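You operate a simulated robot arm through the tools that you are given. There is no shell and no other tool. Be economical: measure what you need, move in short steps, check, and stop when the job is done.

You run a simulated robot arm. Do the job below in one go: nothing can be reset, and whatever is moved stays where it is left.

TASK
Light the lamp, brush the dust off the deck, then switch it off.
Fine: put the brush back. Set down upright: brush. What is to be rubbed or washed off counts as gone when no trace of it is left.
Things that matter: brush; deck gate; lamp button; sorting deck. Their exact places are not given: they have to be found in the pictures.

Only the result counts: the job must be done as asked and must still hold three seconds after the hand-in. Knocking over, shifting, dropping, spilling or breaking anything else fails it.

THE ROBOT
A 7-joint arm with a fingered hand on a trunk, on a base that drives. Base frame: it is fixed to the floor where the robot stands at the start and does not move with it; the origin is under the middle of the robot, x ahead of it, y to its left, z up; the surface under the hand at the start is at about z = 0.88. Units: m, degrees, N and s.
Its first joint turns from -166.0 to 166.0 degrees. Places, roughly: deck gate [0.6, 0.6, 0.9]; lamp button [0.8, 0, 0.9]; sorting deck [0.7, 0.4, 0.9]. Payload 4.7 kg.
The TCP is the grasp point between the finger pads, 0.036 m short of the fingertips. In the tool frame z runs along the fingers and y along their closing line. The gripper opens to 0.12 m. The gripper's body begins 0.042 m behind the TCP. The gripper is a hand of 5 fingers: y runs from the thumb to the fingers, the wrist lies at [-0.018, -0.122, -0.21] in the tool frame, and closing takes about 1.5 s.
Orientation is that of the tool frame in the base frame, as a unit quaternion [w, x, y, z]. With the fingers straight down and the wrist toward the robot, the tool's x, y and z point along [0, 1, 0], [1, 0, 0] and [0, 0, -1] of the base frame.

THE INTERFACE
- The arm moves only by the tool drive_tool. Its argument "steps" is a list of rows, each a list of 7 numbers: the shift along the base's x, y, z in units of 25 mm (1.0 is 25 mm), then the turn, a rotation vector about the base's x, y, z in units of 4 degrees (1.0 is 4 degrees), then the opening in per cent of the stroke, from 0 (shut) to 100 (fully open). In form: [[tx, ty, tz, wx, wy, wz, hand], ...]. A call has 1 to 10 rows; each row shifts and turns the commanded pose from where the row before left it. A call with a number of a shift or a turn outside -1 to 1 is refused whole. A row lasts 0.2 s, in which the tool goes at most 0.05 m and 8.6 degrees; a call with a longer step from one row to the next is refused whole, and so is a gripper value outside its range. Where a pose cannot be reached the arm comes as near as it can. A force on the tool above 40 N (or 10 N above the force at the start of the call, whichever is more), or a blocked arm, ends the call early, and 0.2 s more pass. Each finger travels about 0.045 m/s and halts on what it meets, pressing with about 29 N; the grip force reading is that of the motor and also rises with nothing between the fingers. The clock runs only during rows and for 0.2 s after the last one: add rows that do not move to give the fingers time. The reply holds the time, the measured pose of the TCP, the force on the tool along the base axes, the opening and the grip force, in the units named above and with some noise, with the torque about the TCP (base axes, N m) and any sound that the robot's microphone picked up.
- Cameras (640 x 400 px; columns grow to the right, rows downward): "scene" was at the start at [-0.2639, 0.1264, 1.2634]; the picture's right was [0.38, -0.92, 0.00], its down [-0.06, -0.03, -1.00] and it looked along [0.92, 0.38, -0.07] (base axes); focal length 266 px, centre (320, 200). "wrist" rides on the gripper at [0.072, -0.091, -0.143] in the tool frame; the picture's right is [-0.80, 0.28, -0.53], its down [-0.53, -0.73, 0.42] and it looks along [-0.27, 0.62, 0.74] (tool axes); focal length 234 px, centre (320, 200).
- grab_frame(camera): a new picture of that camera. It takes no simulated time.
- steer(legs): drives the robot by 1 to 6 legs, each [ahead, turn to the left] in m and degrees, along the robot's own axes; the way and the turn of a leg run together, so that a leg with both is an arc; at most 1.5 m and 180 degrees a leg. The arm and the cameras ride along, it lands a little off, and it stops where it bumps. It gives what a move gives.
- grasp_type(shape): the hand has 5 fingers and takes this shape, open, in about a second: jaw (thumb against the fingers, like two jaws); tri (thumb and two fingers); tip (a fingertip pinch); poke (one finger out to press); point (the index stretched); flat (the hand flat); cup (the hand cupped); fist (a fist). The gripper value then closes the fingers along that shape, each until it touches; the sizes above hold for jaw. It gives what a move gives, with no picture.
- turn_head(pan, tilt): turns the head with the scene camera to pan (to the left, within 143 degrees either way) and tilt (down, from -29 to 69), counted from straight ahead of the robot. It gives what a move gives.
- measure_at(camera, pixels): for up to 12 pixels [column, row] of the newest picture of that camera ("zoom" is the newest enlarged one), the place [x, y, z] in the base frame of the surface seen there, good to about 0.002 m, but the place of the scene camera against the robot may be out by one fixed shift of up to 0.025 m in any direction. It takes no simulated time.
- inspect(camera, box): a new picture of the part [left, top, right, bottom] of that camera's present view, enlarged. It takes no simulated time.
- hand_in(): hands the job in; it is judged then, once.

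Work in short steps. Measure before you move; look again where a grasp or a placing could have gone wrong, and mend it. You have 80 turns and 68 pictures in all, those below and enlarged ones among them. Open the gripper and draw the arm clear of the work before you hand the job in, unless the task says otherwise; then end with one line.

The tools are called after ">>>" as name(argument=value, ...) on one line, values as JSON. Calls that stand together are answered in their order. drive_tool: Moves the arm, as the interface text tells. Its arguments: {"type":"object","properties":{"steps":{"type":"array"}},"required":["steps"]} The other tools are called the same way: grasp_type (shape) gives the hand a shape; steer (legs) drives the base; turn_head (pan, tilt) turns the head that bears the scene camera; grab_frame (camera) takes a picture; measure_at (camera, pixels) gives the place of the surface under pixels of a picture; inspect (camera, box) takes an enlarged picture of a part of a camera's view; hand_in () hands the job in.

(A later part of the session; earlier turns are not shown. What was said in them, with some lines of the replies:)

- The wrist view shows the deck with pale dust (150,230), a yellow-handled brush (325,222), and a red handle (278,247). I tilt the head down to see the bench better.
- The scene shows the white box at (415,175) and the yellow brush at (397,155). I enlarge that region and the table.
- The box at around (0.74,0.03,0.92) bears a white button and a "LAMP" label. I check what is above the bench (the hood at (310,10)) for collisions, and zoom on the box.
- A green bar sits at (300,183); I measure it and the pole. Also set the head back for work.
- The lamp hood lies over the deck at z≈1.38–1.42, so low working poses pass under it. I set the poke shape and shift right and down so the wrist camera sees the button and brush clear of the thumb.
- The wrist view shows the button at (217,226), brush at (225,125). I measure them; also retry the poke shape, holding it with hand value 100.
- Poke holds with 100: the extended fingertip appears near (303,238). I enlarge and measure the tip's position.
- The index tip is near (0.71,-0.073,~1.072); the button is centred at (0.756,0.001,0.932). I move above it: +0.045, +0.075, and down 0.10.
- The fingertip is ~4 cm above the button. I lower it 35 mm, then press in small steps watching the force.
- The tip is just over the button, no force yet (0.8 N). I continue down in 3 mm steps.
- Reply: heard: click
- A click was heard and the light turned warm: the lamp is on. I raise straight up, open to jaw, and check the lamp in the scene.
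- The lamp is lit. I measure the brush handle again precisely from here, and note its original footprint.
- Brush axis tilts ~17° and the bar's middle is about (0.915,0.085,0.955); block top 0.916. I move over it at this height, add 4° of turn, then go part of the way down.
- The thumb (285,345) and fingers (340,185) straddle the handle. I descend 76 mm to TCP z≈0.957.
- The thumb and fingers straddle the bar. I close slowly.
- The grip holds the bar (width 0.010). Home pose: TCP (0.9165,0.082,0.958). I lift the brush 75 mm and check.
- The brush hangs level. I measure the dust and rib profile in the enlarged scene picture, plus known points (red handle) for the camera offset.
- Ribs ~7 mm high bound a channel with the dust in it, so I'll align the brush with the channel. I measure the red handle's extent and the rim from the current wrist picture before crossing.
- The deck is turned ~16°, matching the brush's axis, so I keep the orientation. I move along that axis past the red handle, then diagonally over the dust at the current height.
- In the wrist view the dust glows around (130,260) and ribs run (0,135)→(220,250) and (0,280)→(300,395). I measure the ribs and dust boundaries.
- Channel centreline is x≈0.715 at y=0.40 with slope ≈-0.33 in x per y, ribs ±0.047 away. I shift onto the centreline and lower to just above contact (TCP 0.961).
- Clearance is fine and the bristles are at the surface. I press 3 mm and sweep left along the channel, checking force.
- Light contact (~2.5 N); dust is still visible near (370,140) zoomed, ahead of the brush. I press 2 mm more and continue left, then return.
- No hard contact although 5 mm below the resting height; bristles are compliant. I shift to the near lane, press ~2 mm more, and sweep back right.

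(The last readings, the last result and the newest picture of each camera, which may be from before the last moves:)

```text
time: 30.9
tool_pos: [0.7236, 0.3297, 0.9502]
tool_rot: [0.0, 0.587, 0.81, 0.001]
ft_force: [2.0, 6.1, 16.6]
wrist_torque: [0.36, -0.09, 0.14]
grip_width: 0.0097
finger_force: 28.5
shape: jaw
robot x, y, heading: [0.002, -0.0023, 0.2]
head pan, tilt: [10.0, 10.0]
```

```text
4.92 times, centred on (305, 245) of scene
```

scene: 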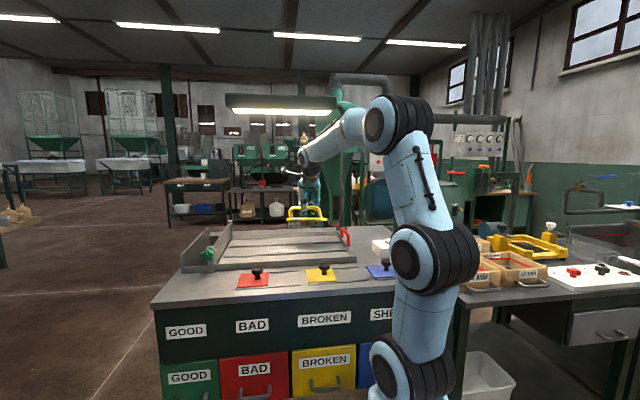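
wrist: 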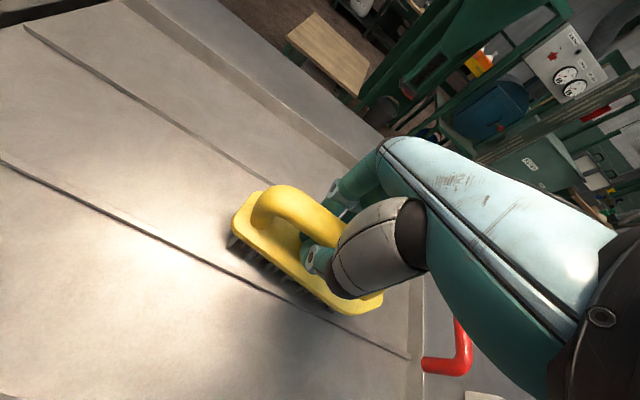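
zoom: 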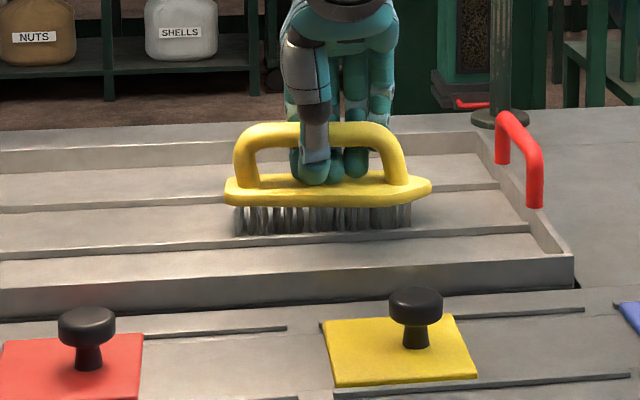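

Force 16.6 N — good contact; visible dust seems gone so far. I now sweep the far lane leftward, slightly higher.

>>> drive_tool(steps=[[0.65, 0.2, 0.06, 0, 0, 0, 0], [0.65, 0.2, 0, 0, 0, 0, 0], [-0.25, 0.76, 0, 0, 0, 0, 0], [-0.25, 0.76, 0, 0, 0, 0, 0], [-0.25, 0.76, 0, 0, 0, 0, 0], [-0.25, 0.76, 0, 0, 0, 0, 0], [-0.25, 0.76, 0, 0, 0, 0, 0], [-0.25, 0.76, 0, 0, 0, 0, 0], [-0.25, 0.76, 0, 0, 0, 0, 0], [-0.25, 0.76, 0, 0, 0, 0, 0]])

>>> drive_tool(steps=[[-0.6, -0.2, 0, 0, 0, 0, 0], [0.25, -0.76, 0, 0, 0, 0, 0], [0.25, -0.76, 0, 0, 0, 0, 0], [0.25, -0.76, 0, 0, 0, 0, 0], [0.25, -0.76, 0, 0, 0, 0, 0], [0.25, -0.76, 0, 0, 0, 0, 0], [0.25, -0.76, 0, 0, 0, 0, 0], [0.25, -0.76, 0, 0, 0, 0, 0], [0.25, -0.76, 0, 0, 0, 0, 0], [0.25, -0.76, 0, 0, 0, 0, 0]])

>>> drive_tool(steps=[[0, 0, 0.5, 0, 0, 0, 0], [0, 0, 1, 0, 0, 0, 0], [0, 0, 1, 0, 0, 0, 0], [0.5, -0.5, 0.7, 0, 0, 0, 0], [0.9, -0.6, 0, 0, 0, 0, 0], [0.9, -0.6, 0, 0, 0, 0, 0], [0, 0, 0, 0, 0, 0, 0]])

>>> inspect(camera="scene", box=[200, 215, 370, 285])

>>> inspect(camera="wrist", box=[0, 100, 360, 400])

```text
time: 33.1
tool_pos: [0.705, 0.491, 0.9523]
tool_rot: [0.0, 0.588, 0.809, 0.0]
ft_force: [-1.3, -0.8, 0.8]
wrist_torque: [-0.03, 0.02, 0.02]
grip_width: 0.0092
finger_force: 28.8
shape: jaw
robot x, y, heading: [0.0, -0.0002, 0.1]
head pan, tilt: [10.0, 10.0]
```

```text
time: 35.3
tool_pos: [0.7473, 0.3143, 0.951]
tool_rot: [0.0, 0.588, 0.809, 0.0]
ft_force: [-0.5, 0.4, -0.3]
wrist_torque: [0.05, -0.02, -0.01]
grip_width: 0.0093
finger_force: 28.6
shape: jaw
robot x, y, heading: [0.0037, -0.0012, -0.1]
head pan, tilt: [10.0, 10.0]
```

```text
time: 36.9
tool_pos: [0.8044, 0.2724, 1.0311]
tool_rot: [0.001, 0.588, 0.809, 0.0]
ft_force: [-0.1, 0.3, -0.4]
wrist_torque: [0.02, 0.0, 0.01]
grip_width: 0.0092
finger_force: 29.2
shape: jaw
robot x, y, heading: [-0.0033, -0.0026, -0.1]
head pan, tilt: [10.0, 10.0]
```

```text
3.76 times, centred on (285, 250) of scene
```

zoom: 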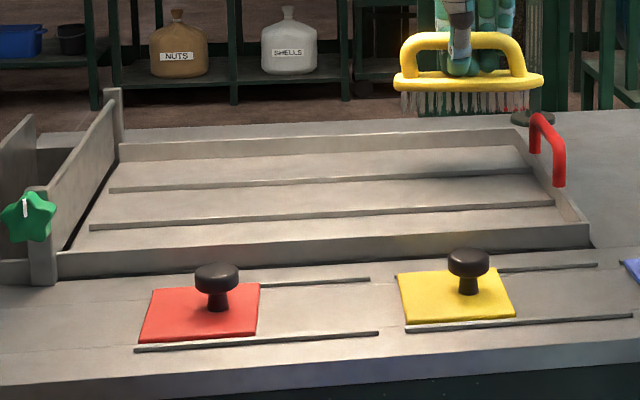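

```text
1.33 times, centred on (180, 250) of wrist
```

zoom: 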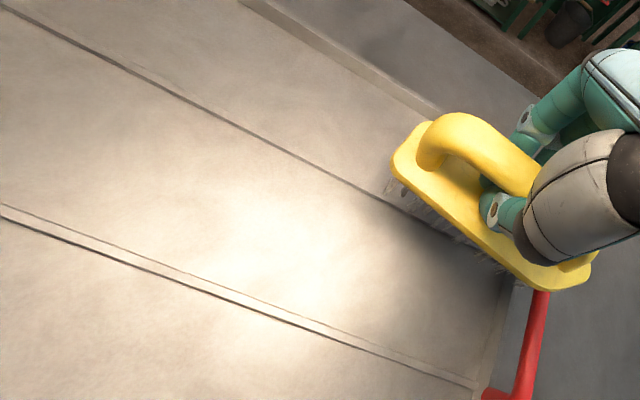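

The dust looks gone. I zoom closer on the channel to confirm no trace remains.

>>> inspect(camera="scene", box=[225, 230, 305, 280])

>>> inspect(camera="scene", box=[285, 230, 365, 280])

>>> inspect(camera="wrist", box=[70, 180, 290, 330])

```text
8.00 times, centred on (265, 255) of scene
```

zoom: 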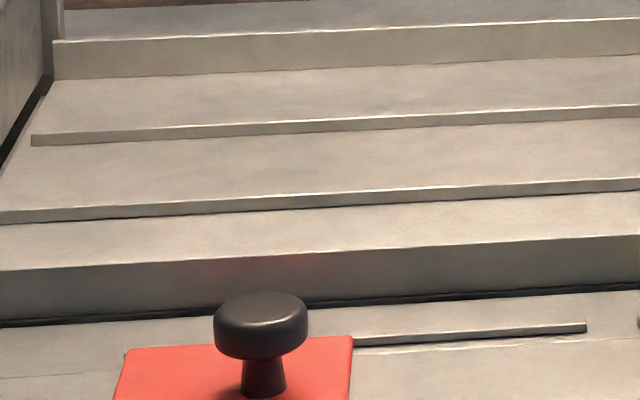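

```text
8.00 times, centred on (325, 255) of scene
```

zoom: 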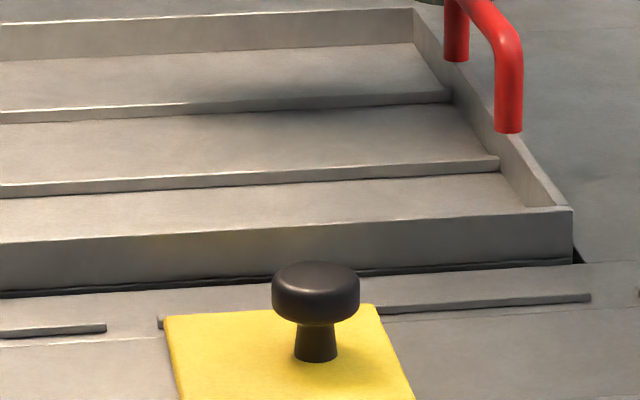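

```text
2.67 times, centred on (180, 255) of wrist
```

zoom: 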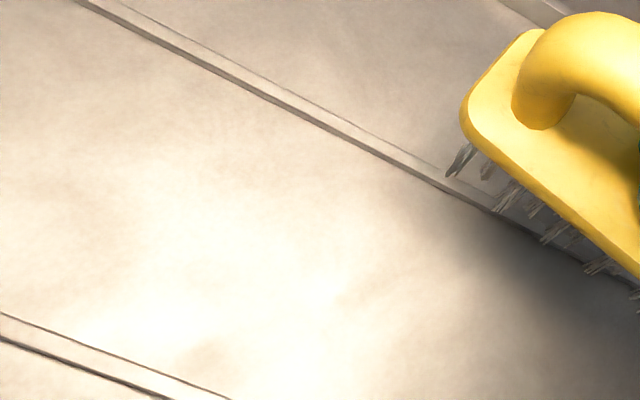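

The channel is clean. I carry the brush back by the same route to above its home (0.9165,0.082).

>>> drive_tool(steps=[[0.9, -0.2, 0.1, 0, 0, 0, 0], [0.9, -0.35, 0, 0, 0, 0, 0], [0.82, -0.35, 0, 0, 0, 0, 0], [0.26, -0.96, 0, 0, 0, 0, 0], [0.26, -0.96, 0, 0, 0, 0, 0], [0.26, -0.96, 0, 0, 0, 0, 0], [0.27, -0.96, 0, 0, 0, 0, 0], [0.27, -0.96, 0, 0, 0, 0, 0], [0.27, -0.96, 0, 0, 0, 0, 0], [0.27, -0.95, 0, 0, 0, 0, 0]])

>>> grab_frame(camera="wrist")

```text
time: 39.1
tool_pos: [0.914, 0.0816, 1.0362]
tool_rot: [0.0, 0.588, 0.809, 0.0]
ft_force: [0.8, 0.1, -1.6]
wrist_torque: [-0.01, 0.04, -0.01]
grip_width: 0.0094
finger_force: 28.6
shape: jaw
robot x, y, heading: [0.0029, 0.0014, 0.1]
head pan, tilt: [10.0, 10.0]
```

```text
25 pictures are left
```

wrist: 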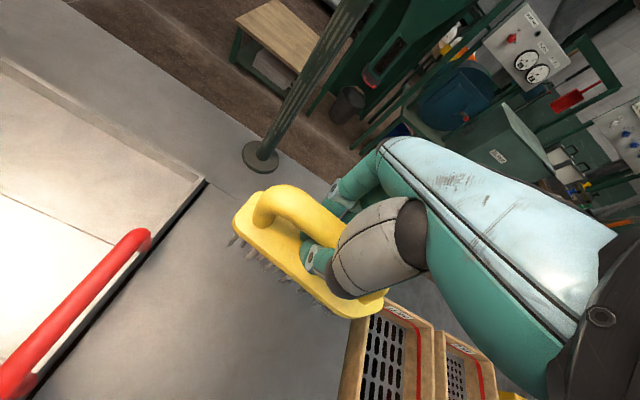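

The brush sits slightly differently in the hand (corner at (233,225) vs (225,230) before). I measure its block top for height and tilt.

>>> inspect(camera="wrist", box=[210, 170, 410, 330])

>>> measure_at(camera="wrist", pixels=[[240, 226], [260, 250], [280, 262], [300, 280], [330, 302], [355, 312], [380, 300], [247, 205], [280, 240], [245, 245], [300, 295]])

```text
2.50 times, centred on (310, 250) of wrist
```

zoom: 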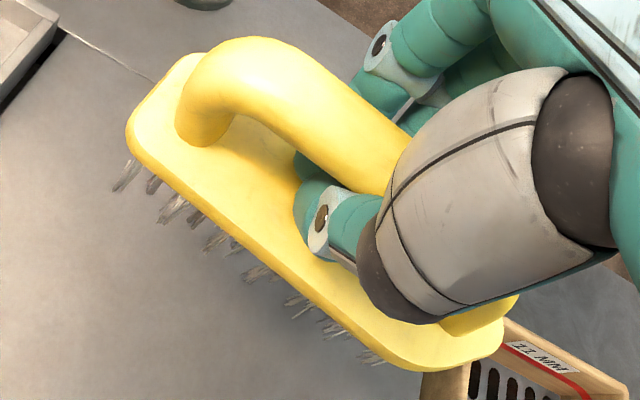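

```text
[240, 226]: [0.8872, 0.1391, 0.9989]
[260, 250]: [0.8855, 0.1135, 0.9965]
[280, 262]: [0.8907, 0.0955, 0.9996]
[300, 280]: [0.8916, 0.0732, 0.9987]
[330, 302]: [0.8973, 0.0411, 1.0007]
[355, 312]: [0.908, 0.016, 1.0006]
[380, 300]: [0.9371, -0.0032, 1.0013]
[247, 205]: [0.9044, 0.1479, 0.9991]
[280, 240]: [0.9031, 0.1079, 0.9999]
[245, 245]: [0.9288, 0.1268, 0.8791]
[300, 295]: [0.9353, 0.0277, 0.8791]
```

The block is level, 6 mm higher in the hand than before, so it should touch down at TCP≈0.952. I correct 2–3 mm sideways and lower to just above it.

>>> drive_tool(steps=[[0.1, -0.08, -0.5, 0, 0, 0, 0], [0, 0, -1, 0, 0, 0, 0], [0, 0, -1, 0, 0, 0, 0], [0, 0, -0.5, 0, 0, 0, 0], [0, 0, -0.2, 0, 0, 0, 0], [0, 0, 0, 0, 0, 0, 0]])

>>> drive_tool(steps=[[0, 0, -0.08, 0, 0, 0, 0], [0, 0, -0.06, 0, 0, 0, 0], [0, 0, 0, 0, 0, 0, 0]])

>>> inspect(camera="scene", box=[330, 190, 430, 260])

```text
time: 40.5
tool_pos: [0.9171, 0.0816, 0.9553]
tool_rot: [0.0, 0.587, 0.809, 0.001]
ft_force: [-1.1, 0.1, -1.8]
wrist_torque: [0.04, -0.01, 0.01]
grip_width: 0.0093
finger_force: 29.8
shape: jaw
robot x, y, heading: [-0.0024, -0.0013, -0.2]
head pan, tilt: [10.0, 10.0]
```

```text
time: 41.3
tool_pos: [0.9177, 0.0805, 0.9511]
tool_rot: [0.001, 0.588, 0.809, 0.001]
ft_force: [-0.1, -0.4, 3.1]
wrist_torque: [0.19, -0.04, 0.01]
grip_width: 0.0092
finger_force: 29.3
shape: jaw
robot x, y, heading: [0.0013, 0.0039, -0.1]
head pan, tilt: [10.0, 10.0]
```

```text
5.71 times, centred on (380, 225) of scene
```

zoom: 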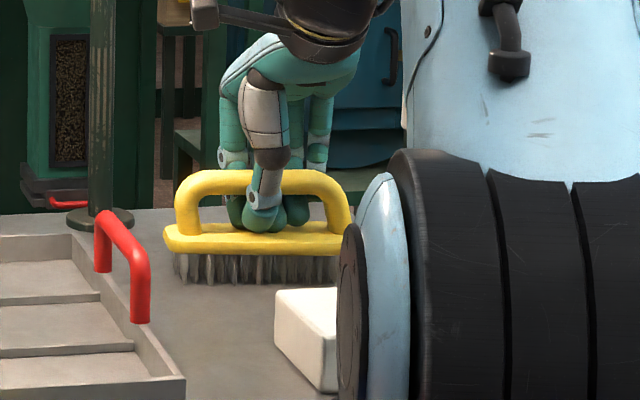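

Contact at 3 N, position matching the original picture. I open the hand in place, then rise straight up.

>>> drive_tool(steps=[[0, 0, 0, 0, 0, 0, 15], [0, 0, 0, 0, 0, 0, 30], [0, 0, 0.08, 0, 0, 0, 60], [0, 0, 0, 0, 0, 0, 100], [0, 0, 0, 0, 0, 0, 100], [0, 0, 0, 0, 0, 0, 100], [0, 0, 0, 0, 0, 0, 100], [0, 0, 0, 0, 0, 0, 100], [0, 0, 0, 0, 0, 0, 100]])

>>> inspect(camera="scene", box=[330, 190, 430, 260])

```text
time: 43.3
tool_pos: [0.9177, 0.0799, 0.9529]
tool_rot: [0.001, 0.588, 0.809, 0.0]
ft_force: [-0.2, -0.1, 0.1]
wrist_torque: [-0.04, -0.02, 0.02]
grip_width: 0.1199
finger_force: 0.0
shape: jaw
robot x, y, heading: [0.0006, -0.0, -0.1]
head pan, tilt: [10.0, 10.0]
```

```text
5.71 times, centred on (380, 225) of scene
```

zoom: 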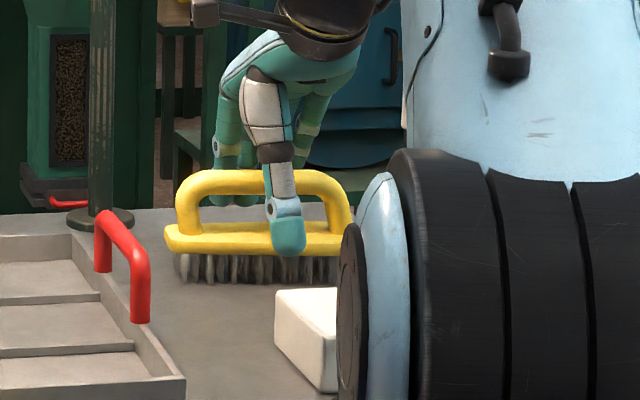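

The brush stands and the hand is open. I rise 125 mm and return toward the pose above the button, undoing the 18° turn.

>>> drive_tool(steps=[[0, 0, 1, 0, 0, 0, 100], [0, 0, 1, 0, 0, 0, 100], [0, 0, 1, 0, 0, 0, 100], [0, 0, 1, 0, 0, 0, 100], [0, 0, 0.9, 0, 0, 0, 100], [-1, -0.5, 0, 0, 0, -0.9, 100], [-1, -0.5, 0, 0, 0, -0.9, 100], [-1, -0.5, 0, 0, 0, -0.9, 100], [-1, -0.5, 0, 0, 0, -0.9, 100], [-1, -0.5, 0, 0, 0, -0.9, 100]])

>>> grasp_type(shape="poke")

>>> grab_frame(camera="wrist")

```text
time: 45.5
tool_pos: [0.7948, 0.0173, 1.0742]
tool_rot: [0.0, 0.708, 0.707, 0.0]
ft_force: [-0.5, 0.0, -0.6]
wrist_torque: [-0.01, 0.01, -0.02]
grip_width: 0.1197
finger_force: 0.1
shape: jaw
robot x, y, heading: [-0.0014, 0.0044, 0.0]
head pan, tilt: [10.0, 10.0]
```

```text
time: 46.4
tool_pos: [0.7952, 0.018, 1.0743]
tool_rot: [0.0, 0.707, 0.707, 0.0]
ft_force: [0.0, 0.1, -0.2]
wrist_torque: [0.02, -0.01, -0.03]
grip_width: 0.0003
finger_force: 0.1
shape: poke
robot x, y, heading: [-0.0037, 0.0029, -0.2]
head pan, tilt: [10.0, 10.0]
```

```text
21 pictures are left
```

wrist: 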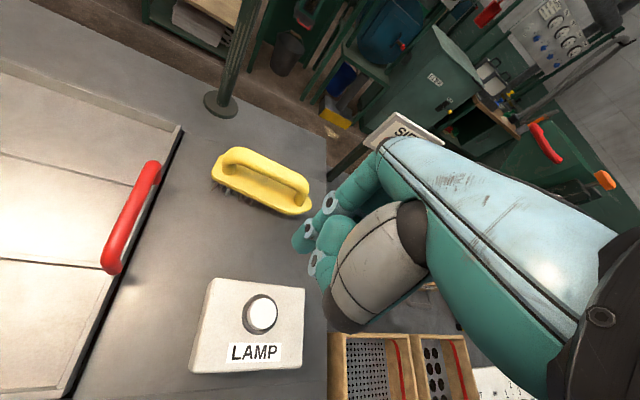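

Poke is formed and the brush stands at home. I move to the earlier press position (0.7558,-0.0018) and down to z 0.97.

>>> drive_tool(steps=[[-0.8, -0.4, 0, 0, 0, 0, 100], [-0.77, -0.39, 0, 0, 0, 0, 100], [0, 0, -1, 0, 0, 0, 100], [0, 0, -1, 0, 0, 0, 100], [0, 0, -1, 0, 0, 0, 100], [0, 0, -0.9, 0, 0, 0, 100], [0, 0, -0.24, 0, 0, 0, 100], [0, 0, 0, 0, 0, 0, 100]])

>>> drive_tool(steps=[[0, 0, -0.12, 0, 0, 0, 100], [0, 0, -0.12, 0, 0, 0, 100], [0, 0, -0.12, 0, 0, 0, 100]])

```text
time: 48.2
tool_pos: [0.7554, -0.0027, 0.9704]
tool_rot: [0.0, 0.707, 0.707, 0.0]
ft_force: [-0.4, -0.9, -0.2]
wrist_torque: [-0.02, 0.0, 0.02]
grip_width: 0.0
finger_force: 0.0
shape: poke
robot x, y, heading: [0.0004, -0.0016, -0.1]
head pan, tilt: [10.0, 10.0]
```

```text
time: 49.0
tool_pos: [0.7545, -0.0021, 0.9631]
tool_rot: [0.001, 0.708, 0.707, 0.001]
ft_force: [2.5, 1.2, 5.6]
wrist_torque: [0.0, -0.05, 0.05]
grip_width: 0.0003
finger_force: 0.0
shape: poke
robot x, y, heading: [-0.0041, 0.0008, 0.1]
head pan, tilt: [10.0, 10.0]
heard: click
```

A click was heard. I rise and draw back, then check the lamp, brush, and deck.

>>> drive_tool(steps=[[0, 0, 0.5, 0, 0, 0, 100], [0, 0, 1, 0, 0, 0, 100], [0, 0, 1, 0, 0, 0, 100], [0, 0, 1, 0, 0, 0, 100], [0, 0, 1, 0, 0, 0, 100], [-0.5, -0.5, 1, 0, 0, 0, 100], [-0.8, -0.8, 0.5, 0, 0, 0, 100], [-0.8, -0.8, 0, 0, 0, 0, 100], [-0.8, -0.8, 0, 0, 0, 0, 100], [0, 0, 0, 0, 0, 0, 100]])

>>> grab_frame(camera="scene")

>>> grab_frame(camera="wrist")

>>> inspect(camera="scene", box=[200, 215, 400, 290])

```text
time: 51.2
tool_pos: [0.6827, -0.0763, 1.112]
tool_rot: [0.0, 0.707, 0.707, 0.0]
ft_force: [-0.7, -0.6, 0.6]
wrist_torque: [0.02, -0.01, -0.01]
grip_width: 0.0
finger_force: 0.1
shape: poke
robot x, y, heading: [-0.0026, 0.0011, -0.1]
head pan, tilt: [10.0, 10.0]
```

```text
20 pictures are left
```

scene: 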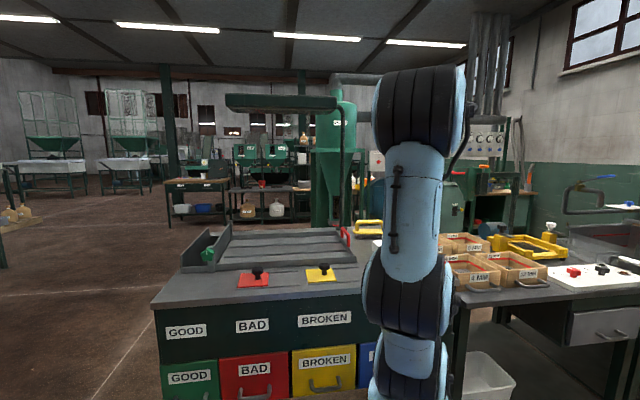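

```text
19 pictures are left
```

wrist: 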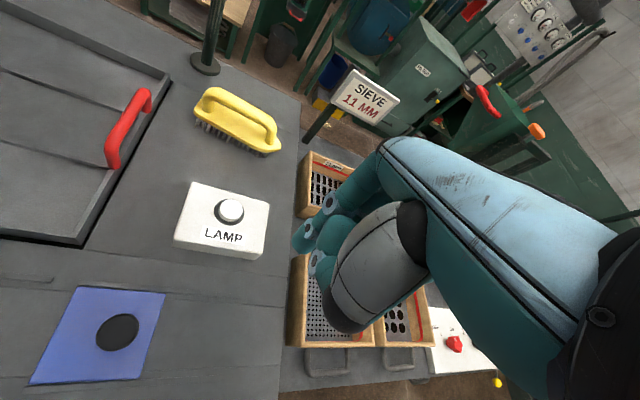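

```text
3.20 times, centred on (300, 252) of scene
```

zoom: 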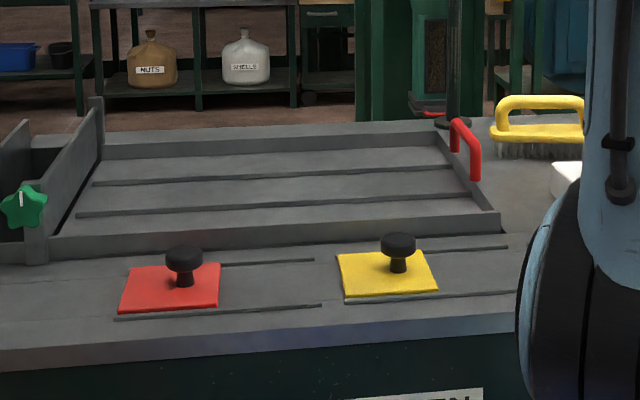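

Lamp is off, deck clean, brush standing at home. One closer look at the dust area without glare, and I open the hand.

>>> inspect(camera="scene", box=[235, 230, 335, 275])

>>> grasp_type(shape="jaw")

>>> measure_at(camera="wrist", pixels=[[215, 92], [240, 105], [270, 124], [280, 148]])

```text
6.40 times, centred on (285, 252) of scene
```

zoom: 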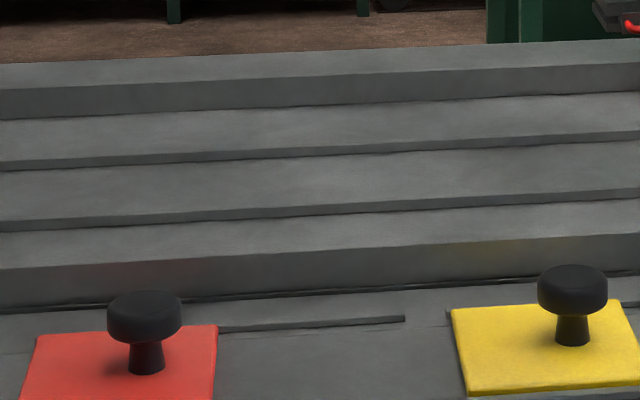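

```text
time: 52.1
tool_pos: [0.6811, -0.076, 1.1122]
tool_rot: [0.0, 0.707, 0.707, 0.0]
ft_force: [-0.3, 0.1, 0.5]
wrist_torque: [-0.02, 0.01, 0.02]
grip_width: 0.1201
finger_force: 0.0
shape: jaw
robot x, y, heading: [0.0029, 0.0022, 0.1]
head pan, tilt: [10.0, 10.0]
```

```text
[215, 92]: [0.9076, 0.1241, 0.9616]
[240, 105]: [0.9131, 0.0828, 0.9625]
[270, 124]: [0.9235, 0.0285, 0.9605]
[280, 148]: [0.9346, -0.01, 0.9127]
```

No trace of dust remains, and the brush is within a few mm of its original place. I hand in.

>>> hand_in()

```text
The job is handed in.
```

I lit the lamp, brushed the dust off the deck until no trace showed, stood the brush back within a few millimetres of its place, and switched the lamp off. The job is handed in, but I haven't seen the verdict.
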